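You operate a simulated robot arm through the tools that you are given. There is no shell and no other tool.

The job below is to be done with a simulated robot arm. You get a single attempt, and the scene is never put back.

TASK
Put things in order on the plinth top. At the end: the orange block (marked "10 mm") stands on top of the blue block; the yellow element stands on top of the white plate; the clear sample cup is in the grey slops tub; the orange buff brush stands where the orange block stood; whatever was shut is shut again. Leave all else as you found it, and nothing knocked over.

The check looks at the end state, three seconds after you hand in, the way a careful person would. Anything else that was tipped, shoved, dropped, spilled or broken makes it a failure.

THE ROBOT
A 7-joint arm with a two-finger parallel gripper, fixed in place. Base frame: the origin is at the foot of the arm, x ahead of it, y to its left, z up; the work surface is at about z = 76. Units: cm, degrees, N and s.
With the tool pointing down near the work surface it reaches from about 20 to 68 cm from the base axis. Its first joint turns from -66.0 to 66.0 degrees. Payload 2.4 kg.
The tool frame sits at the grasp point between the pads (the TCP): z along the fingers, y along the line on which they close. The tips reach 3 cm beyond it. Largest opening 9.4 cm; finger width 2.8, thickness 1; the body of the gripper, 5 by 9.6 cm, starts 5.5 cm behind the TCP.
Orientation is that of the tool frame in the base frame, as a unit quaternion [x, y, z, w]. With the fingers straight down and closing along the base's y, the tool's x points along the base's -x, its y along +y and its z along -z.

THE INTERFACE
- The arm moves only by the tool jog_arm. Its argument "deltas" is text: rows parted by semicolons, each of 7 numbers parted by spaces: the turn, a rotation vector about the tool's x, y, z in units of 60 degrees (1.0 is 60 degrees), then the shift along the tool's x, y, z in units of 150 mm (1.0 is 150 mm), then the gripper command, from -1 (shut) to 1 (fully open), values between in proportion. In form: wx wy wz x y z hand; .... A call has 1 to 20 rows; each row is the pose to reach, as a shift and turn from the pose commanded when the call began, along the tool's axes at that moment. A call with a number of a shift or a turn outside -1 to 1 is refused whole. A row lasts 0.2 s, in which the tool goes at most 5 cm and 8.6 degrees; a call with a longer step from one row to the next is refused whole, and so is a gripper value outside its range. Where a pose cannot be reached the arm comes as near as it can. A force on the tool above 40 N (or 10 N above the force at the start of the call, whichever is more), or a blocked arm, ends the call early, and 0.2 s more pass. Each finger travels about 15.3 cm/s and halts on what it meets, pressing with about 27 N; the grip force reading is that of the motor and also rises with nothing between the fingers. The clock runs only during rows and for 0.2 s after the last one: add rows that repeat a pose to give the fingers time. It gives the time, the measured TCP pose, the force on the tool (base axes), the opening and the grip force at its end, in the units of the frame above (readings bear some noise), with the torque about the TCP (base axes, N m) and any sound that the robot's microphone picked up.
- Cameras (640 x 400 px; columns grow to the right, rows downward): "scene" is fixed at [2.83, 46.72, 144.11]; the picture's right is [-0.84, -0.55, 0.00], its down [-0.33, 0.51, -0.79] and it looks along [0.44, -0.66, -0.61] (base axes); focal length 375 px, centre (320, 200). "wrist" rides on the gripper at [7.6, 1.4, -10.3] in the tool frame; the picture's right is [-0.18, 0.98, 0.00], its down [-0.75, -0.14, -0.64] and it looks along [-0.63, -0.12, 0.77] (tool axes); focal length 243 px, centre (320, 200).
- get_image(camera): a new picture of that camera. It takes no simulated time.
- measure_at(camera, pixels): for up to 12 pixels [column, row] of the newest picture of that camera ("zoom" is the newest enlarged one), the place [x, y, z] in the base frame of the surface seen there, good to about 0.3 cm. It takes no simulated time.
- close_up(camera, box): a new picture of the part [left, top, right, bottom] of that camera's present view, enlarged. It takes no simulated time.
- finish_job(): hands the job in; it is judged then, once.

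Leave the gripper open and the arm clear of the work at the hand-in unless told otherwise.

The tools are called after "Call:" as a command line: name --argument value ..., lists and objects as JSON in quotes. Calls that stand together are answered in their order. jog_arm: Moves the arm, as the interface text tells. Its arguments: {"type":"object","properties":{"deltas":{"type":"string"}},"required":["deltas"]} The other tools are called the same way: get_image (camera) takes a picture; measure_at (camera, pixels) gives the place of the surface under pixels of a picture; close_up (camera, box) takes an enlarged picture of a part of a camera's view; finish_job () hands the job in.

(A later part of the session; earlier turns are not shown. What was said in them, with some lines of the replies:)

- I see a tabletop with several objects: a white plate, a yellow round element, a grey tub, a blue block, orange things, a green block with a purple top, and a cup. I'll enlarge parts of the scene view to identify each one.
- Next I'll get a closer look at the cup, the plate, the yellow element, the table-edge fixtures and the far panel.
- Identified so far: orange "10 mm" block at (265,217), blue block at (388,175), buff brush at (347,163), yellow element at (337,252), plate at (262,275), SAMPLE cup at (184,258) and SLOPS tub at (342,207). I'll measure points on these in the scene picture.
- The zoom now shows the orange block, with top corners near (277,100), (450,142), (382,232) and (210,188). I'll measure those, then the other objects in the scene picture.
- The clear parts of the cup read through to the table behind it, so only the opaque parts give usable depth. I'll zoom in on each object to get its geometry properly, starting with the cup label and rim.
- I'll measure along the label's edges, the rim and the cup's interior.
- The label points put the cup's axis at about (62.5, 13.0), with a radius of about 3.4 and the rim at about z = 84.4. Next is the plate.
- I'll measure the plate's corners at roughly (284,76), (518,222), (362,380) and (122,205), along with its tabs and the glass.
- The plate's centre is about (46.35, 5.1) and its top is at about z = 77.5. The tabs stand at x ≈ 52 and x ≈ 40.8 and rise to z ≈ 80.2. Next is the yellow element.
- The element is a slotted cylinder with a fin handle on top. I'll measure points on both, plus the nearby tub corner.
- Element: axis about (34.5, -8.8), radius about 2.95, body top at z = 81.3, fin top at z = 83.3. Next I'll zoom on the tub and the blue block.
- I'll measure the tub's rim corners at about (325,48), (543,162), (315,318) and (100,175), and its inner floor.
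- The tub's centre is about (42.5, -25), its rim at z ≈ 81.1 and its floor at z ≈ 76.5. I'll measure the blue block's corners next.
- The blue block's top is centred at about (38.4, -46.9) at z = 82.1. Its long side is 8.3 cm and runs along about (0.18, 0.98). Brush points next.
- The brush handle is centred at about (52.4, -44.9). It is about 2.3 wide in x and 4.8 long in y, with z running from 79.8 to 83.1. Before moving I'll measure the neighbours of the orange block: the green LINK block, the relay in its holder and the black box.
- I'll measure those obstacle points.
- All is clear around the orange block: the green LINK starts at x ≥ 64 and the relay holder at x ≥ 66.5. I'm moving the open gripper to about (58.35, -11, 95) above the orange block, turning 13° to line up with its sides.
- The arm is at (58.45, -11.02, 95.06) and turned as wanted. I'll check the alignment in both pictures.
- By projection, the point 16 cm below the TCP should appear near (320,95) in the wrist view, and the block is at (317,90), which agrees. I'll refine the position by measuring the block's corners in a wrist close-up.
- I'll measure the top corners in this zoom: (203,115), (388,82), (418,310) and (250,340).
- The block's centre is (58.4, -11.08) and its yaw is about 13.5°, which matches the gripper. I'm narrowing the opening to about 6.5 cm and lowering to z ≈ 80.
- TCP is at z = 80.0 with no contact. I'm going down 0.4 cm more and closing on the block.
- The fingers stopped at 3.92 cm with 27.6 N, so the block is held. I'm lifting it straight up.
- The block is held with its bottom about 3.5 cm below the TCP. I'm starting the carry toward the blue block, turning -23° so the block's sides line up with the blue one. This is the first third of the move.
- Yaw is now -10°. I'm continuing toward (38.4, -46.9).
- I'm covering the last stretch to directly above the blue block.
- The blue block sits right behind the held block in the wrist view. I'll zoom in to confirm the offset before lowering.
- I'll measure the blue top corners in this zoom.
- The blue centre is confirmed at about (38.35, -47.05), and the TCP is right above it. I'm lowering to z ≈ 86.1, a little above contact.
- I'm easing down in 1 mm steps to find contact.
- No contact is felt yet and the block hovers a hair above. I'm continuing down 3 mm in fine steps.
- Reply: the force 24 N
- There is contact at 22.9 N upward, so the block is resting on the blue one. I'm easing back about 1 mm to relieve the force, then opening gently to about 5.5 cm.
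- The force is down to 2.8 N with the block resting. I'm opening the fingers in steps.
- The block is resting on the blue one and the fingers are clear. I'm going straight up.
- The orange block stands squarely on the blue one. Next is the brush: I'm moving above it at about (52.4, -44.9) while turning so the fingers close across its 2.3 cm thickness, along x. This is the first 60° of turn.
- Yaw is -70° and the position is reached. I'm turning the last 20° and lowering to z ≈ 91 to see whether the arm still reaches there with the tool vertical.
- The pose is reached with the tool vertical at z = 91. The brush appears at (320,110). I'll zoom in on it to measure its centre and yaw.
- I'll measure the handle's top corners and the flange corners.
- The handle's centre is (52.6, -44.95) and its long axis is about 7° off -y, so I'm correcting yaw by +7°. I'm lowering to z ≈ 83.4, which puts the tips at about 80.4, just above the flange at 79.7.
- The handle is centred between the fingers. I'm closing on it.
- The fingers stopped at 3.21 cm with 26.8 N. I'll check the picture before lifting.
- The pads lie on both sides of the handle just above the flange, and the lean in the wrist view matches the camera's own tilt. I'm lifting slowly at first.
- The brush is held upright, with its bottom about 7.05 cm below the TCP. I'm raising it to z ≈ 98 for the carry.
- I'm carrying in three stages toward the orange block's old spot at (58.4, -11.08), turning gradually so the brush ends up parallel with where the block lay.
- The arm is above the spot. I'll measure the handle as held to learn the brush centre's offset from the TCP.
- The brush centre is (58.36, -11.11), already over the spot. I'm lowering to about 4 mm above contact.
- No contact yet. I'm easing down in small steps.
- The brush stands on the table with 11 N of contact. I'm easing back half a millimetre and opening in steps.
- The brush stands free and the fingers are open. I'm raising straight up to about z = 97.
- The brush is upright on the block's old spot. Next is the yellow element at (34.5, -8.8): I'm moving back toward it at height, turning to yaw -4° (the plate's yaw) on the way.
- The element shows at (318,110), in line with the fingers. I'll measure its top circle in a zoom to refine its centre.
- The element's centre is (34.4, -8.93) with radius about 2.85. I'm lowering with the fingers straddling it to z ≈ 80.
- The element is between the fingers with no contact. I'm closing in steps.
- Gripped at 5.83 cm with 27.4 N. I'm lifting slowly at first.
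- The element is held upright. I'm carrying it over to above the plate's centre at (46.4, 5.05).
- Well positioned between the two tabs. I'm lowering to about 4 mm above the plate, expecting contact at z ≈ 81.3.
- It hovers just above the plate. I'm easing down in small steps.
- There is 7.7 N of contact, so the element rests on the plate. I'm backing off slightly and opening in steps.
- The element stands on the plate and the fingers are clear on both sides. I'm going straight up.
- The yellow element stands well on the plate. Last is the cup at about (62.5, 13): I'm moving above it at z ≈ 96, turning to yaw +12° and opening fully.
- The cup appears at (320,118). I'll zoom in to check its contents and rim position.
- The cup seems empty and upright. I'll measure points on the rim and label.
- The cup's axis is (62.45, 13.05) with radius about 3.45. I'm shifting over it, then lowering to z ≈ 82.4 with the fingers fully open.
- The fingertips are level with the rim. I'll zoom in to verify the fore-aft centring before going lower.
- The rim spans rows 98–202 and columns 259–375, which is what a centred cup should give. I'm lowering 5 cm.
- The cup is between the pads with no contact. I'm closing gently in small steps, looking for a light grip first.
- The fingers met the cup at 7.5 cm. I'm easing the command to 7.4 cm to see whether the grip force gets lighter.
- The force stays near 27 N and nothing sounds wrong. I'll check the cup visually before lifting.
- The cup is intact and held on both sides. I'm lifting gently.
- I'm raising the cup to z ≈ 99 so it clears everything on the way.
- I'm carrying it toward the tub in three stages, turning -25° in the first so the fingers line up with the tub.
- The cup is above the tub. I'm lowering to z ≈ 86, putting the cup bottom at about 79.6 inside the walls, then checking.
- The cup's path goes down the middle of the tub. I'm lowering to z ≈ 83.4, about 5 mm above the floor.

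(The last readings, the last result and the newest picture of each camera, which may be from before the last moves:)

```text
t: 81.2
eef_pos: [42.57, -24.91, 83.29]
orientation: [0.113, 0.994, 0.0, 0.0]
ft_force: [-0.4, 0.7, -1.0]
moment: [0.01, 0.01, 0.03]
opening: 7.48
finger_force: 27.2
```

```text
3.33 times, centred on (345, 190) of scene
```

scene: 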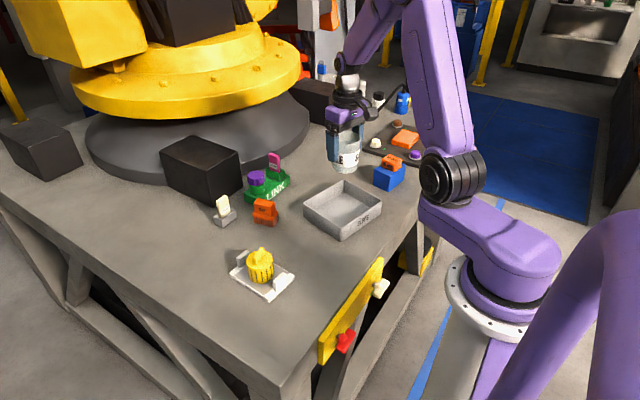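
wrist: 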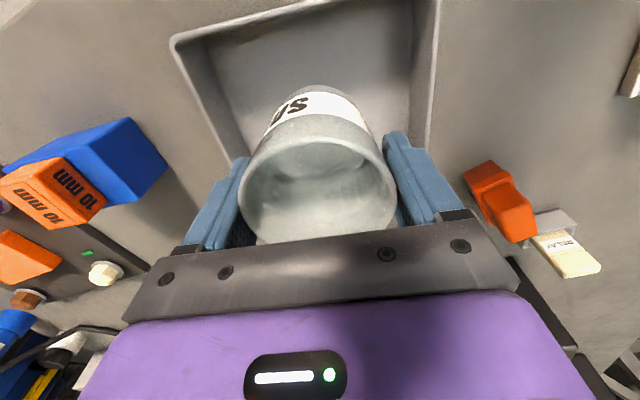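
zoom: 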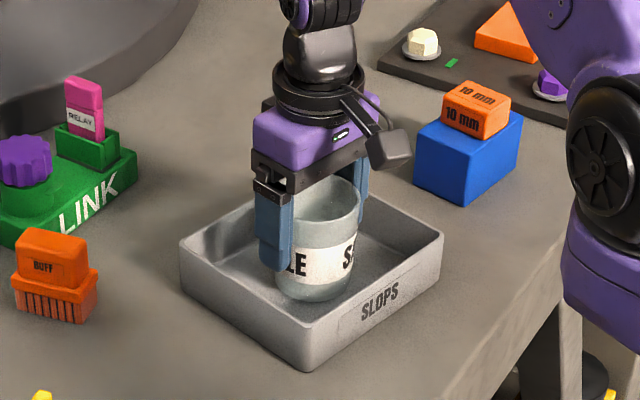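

I'm easing down onto the tub floor in small steps.

Call:
jog_arm --deltas "0 0 0 0 0 0.006 0.5; 0 0 0 0 0 0.012 0.5; 0 0 0 0 0 0.018 0.5; 0 0 0 0 0 0.024 0.5; 0 0 0 0 0 0.024 0.5"

```text
t: 82.4
eef_pos: [42.58, -25.02, 83.14]
orientation: [0.113, 0.994, 0.001, 0.0]
ft_force: [0.5, -0.2, -0.6]
moment: [0.01, 0.0, -0.01]
opening: 7.43
finger_force: 27.3
```

Call:
jog_arm --deltas "0 0 0 0 0 0.005 0.5; 0 0 0 0 0 0.01 0.5; 0 0 0 0 0 0.014 0.5; 0 0 0 0 0 0.014 0.5"

```text
t: 83.4
eef_pos: [42.66, -24.93, 82.93]
orientation: [0.114, 0.994, -0.001, 0.0]
ft_force: [-1.3, -1.0, 21.1]
moment: [-0.01, 0.04, 0.0]
opening: 7.49
finger_force: 26.4
```

The cup is on the floor with 21 N of contact. I'm relieving the force a little before letting go.

Call:
jog_arm --deltas "0 0 0 0 0 -0.006 0.5; 0 0 0 0 0 -0.006 0.5"

```text
t: 84.0
eef_pos: [42.57, -24.89, 82.83]
orientation: [0.113, 0.994, 0.0, -0.001]
ft_force: [1.2, -0.4, 3.0]
moment: [-0.13, -0.12, 0.02]
opening: 7.47
finger_force: 26.5
```

The force is 3 N. I'm opening fully in steps; open fingers span 11.4 cm, less than the 14.7 cm inside the tub.

Call:
jog_arm --deltas "0 0 0 0 0 0 0.62; 0 0 0 0 0 0 0.7; 0 0 0 0 0 0 0.8; 0 0 0 0 0 0 0.9; 0 0 0 0 0 0 0.95; 0 0 0 0 0 0 0.95"

Call:
close_up --camera "scene" --box '[285, 130, 405, 250]'

Call:
get_image --camera "wrist"

```text
t: 85.4
eef_pos: [42.48, -24.94, 83.03]
orientation: [0.114, 0.993, 0.001, 0.0]
ft_force: [0.9, -0.4, 0.3]
moment: [-0.01, 0.0, 0.05]
opening: 9.18
finger_force: 0.1
```

```text
3.33 times, centred on (345, 190) of scene
```

zoom: 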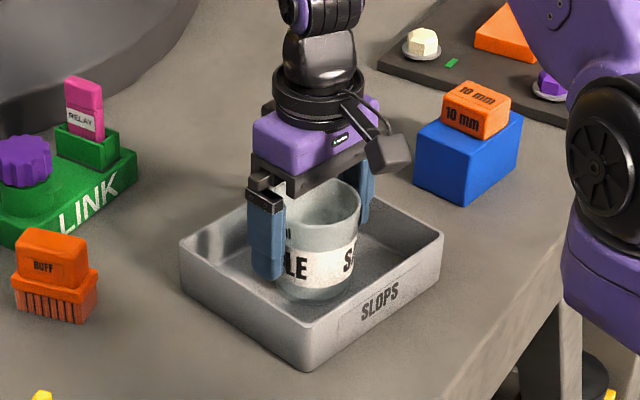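

```text
taken
```

wrist: 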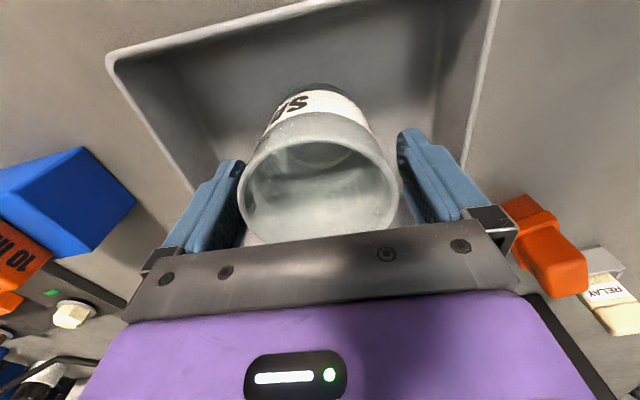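

The cup stands upright in the tub and the fingers are clear on both sides. I'm going straight up.

Call:
jog_arm --deltas "0 0 0 0 0 -0.03 0.95; 0 0 0 0 0 -0.09 0.95; 0 0 0 0 0 -0.18 0.95; 0 0 0 0 0 -0.32 0.95; 0 0 0 0 0 -0.5 0.95; 0 0 0 0 0 -0.7 0.95; 0 0 0 0 0 -0.88 0.95; 0 0 0 0 0 -0.98 0.95; 0 0 0 0 0 -1 0.95; 0 0 0 0 0 -1 0.95"

Call:
get_image --camera "scene"

Call:
get_image --camera "wrist"

```text
t: 87.6
eef_pos: [42.54, -24.84, 97.82]
orientation: [0.113, 0.994, 0.0, 0.0]
ft_force: [-0.1, -0.4, -0.2]
moment: [-0.01, -0.01, -0.01]
opening: 9.18
finger_force: 0.1
```

```text
taken
```

scene: 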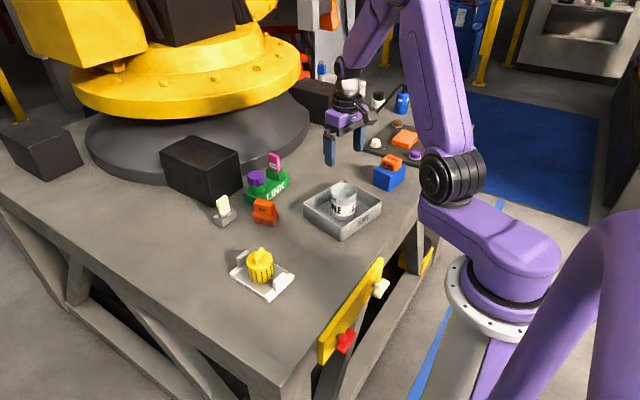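

```text
taken
```

wrist: 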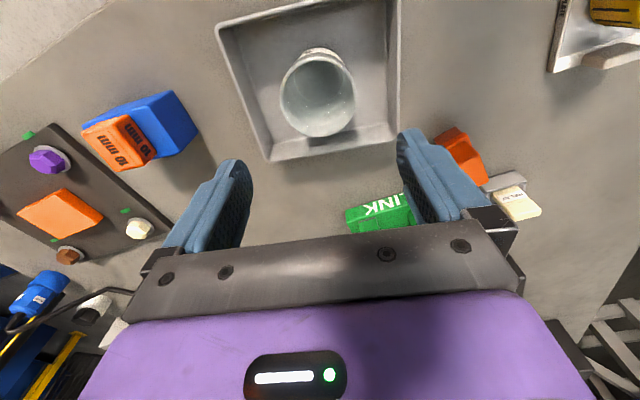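

All four objects are in place. I'm moving the arm back near its starting pose, high and clear, and opening fully.

Call:
jog_arm --deltas "0 0 0 0 0 -0.1 1; 0 0 -0.03 0.01 0.08 -0.25 1; 0 0 -0.07 0.02 0.22 -0.4 1; 0 0 -0.11 0.04 0.4 -0.52 1; 0 0 -0.15 0.06 0.58 -0.6 1; 0 0 -0.19 0.075 0.76 -0.62 1; 0 0 -0.217 0.088 0.89 -0.62 1; 0 0 -0.217 0.092 0.94 -0.62 1; 0 0 -0.217 0.092 0.94 -0.62 1"

```text
t: 89.6
eef_pos: [44.37, -10.7, 107.18]
orientation: [0.0, 1.0, 0.0, 0.0]
ft_force: [-0.4, -0.1, -0.6]
moment: [0.03, -0.01, 0.05]
opening: 9.39
finger_force: 0.0
```

Call:
jog_arm --deltas "0 0 0 -0.01 0.08 0 1; 0 0 0 -0.03 0.25 0 1; 0 0 0 -0.06 0.47 0 1; 0 0 0 -0.09 0.69 0 1; 0 0 0 -0.115 0.86 0 1; 0 0 0 -0.12 0.93 0 1; 0 0 0 -0.12 0.93 0 1"

Call:
get_image --camera "scene"

Call:
get_image --camera "wrist"

Call:
close_up --camera "scene" --box '[290, 130, 450, 250]'

Call:
close_up --camera "scene" --box '[200, 180, 310, 310]'

```text
t: 91.2
eef_pos: [46.41, 3.05, 107.21]
orientation: [0.0, 1.0, 0.0, 0.001]
ft_force: [-0.1, 0.1, -0.1]
moment: [0.02, 0.0, 0.0]
opening: 9.39
finger_force: 0.1
```

```text
taken
```

scene: 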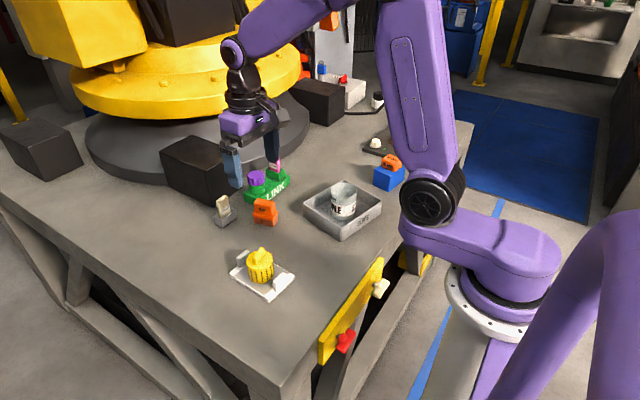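

```text
taken
```

wrist: 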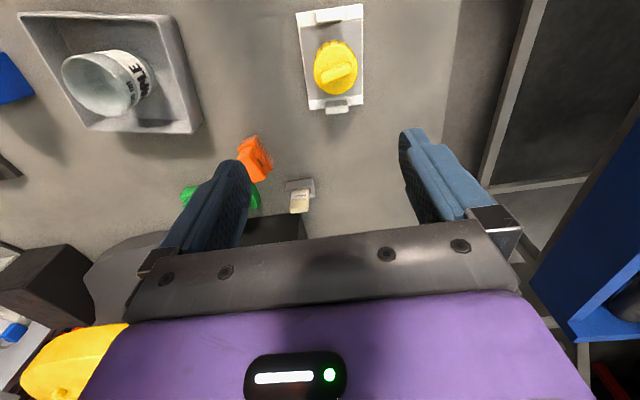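

```text
3.33 times, centred on (370, 190) of scene
```

zoom: 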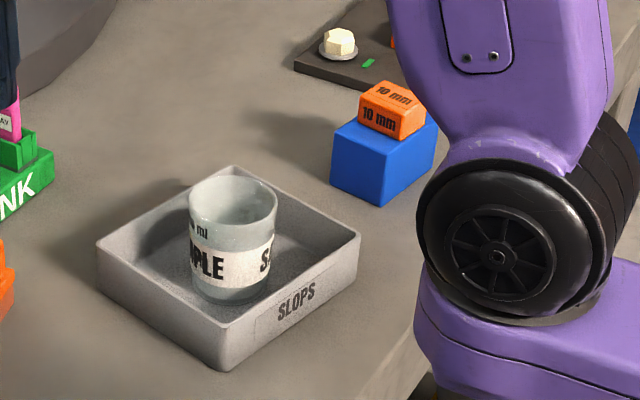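

```text
3.08 times, centred on (255, 245) of scene
```

zoom: 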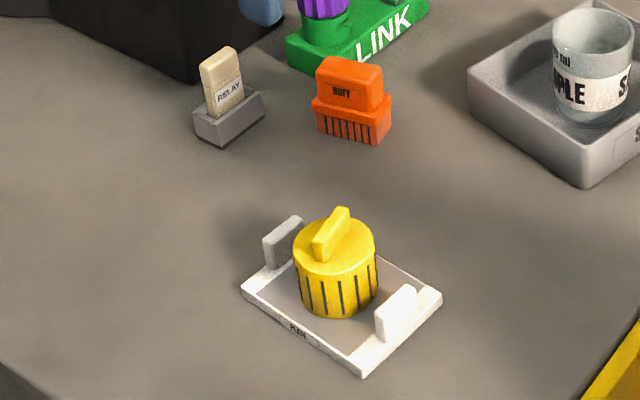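

Everything looks in order. I'll do one last numeric check of the brush, plate, tub and blue block positions from the scene picture.

Call:
measure_at --camera "zoom" --pixels '[[322, 62], [380, 70], [352, 78], [315, 128], [377, 140], [390, 120], [246, 292], [362, 370], [438, 298], [585, 182], [473, 72], [230, 140]]'

Call:
measure_at --camera "scene" --pixels '[[342, 182], [380, 206], [345, 228], [305, 204], [388, 190], [374, 182], [391, 160], [262, 252]]'

```text
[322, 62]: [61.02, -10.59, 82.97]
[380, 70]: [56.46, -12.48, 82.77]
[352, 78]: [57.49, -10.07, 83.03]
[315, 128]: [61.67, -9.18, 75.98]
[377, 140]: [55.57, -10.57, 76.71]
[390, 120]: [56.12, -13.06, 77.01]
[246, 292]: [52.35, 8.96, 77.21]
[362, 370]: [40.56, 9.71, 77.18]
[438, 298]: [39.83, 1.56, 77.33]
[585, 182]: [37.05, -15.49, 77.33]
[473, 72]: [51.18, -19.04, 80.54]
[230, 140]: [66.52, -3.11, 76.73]
```

```text
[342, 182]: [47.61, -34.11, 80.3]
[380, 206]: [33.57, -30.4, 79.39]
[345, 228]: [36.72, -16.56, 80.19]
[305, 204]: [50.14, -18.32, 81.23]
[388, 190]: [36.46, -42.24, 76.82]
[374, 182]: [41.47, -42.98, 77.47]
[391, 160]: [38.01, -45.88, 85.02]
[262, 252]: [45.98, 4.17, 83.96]
```

The plate, tub and blue block have not moved. The brush is on the block's old spot, the orange block is on the blue one, the element is on the plate and the cup is in the tub. Nothing that was shut has been opened. The arm is high and clear with the gripper open, so I'm handing in.

Call:
finish_job

```text
The job is handed in.
```

The job is handed in, and all four items are where you asked, upright and within a few millimetres of target in the last pictures:

- **Orange block:** the "10 mm" block stands on top of the blue block, lined up with its sides.
- **Yellow element:** it stands on the white plate, between the two tabs.
- **Sample cup:** it stands in the middle of the slops tub, with no sign of damage. It looked empty before I moved it.
- **Buff brush:** it stands where the orange block was, turned to match the way the block lay.

By my measurements the plate, the tub and the blue block did not move, and nothing was knocked over. I opened nothing, so there was nothing to shut again. The arm is back near its starting pose, clear of the work, with the gripper open.
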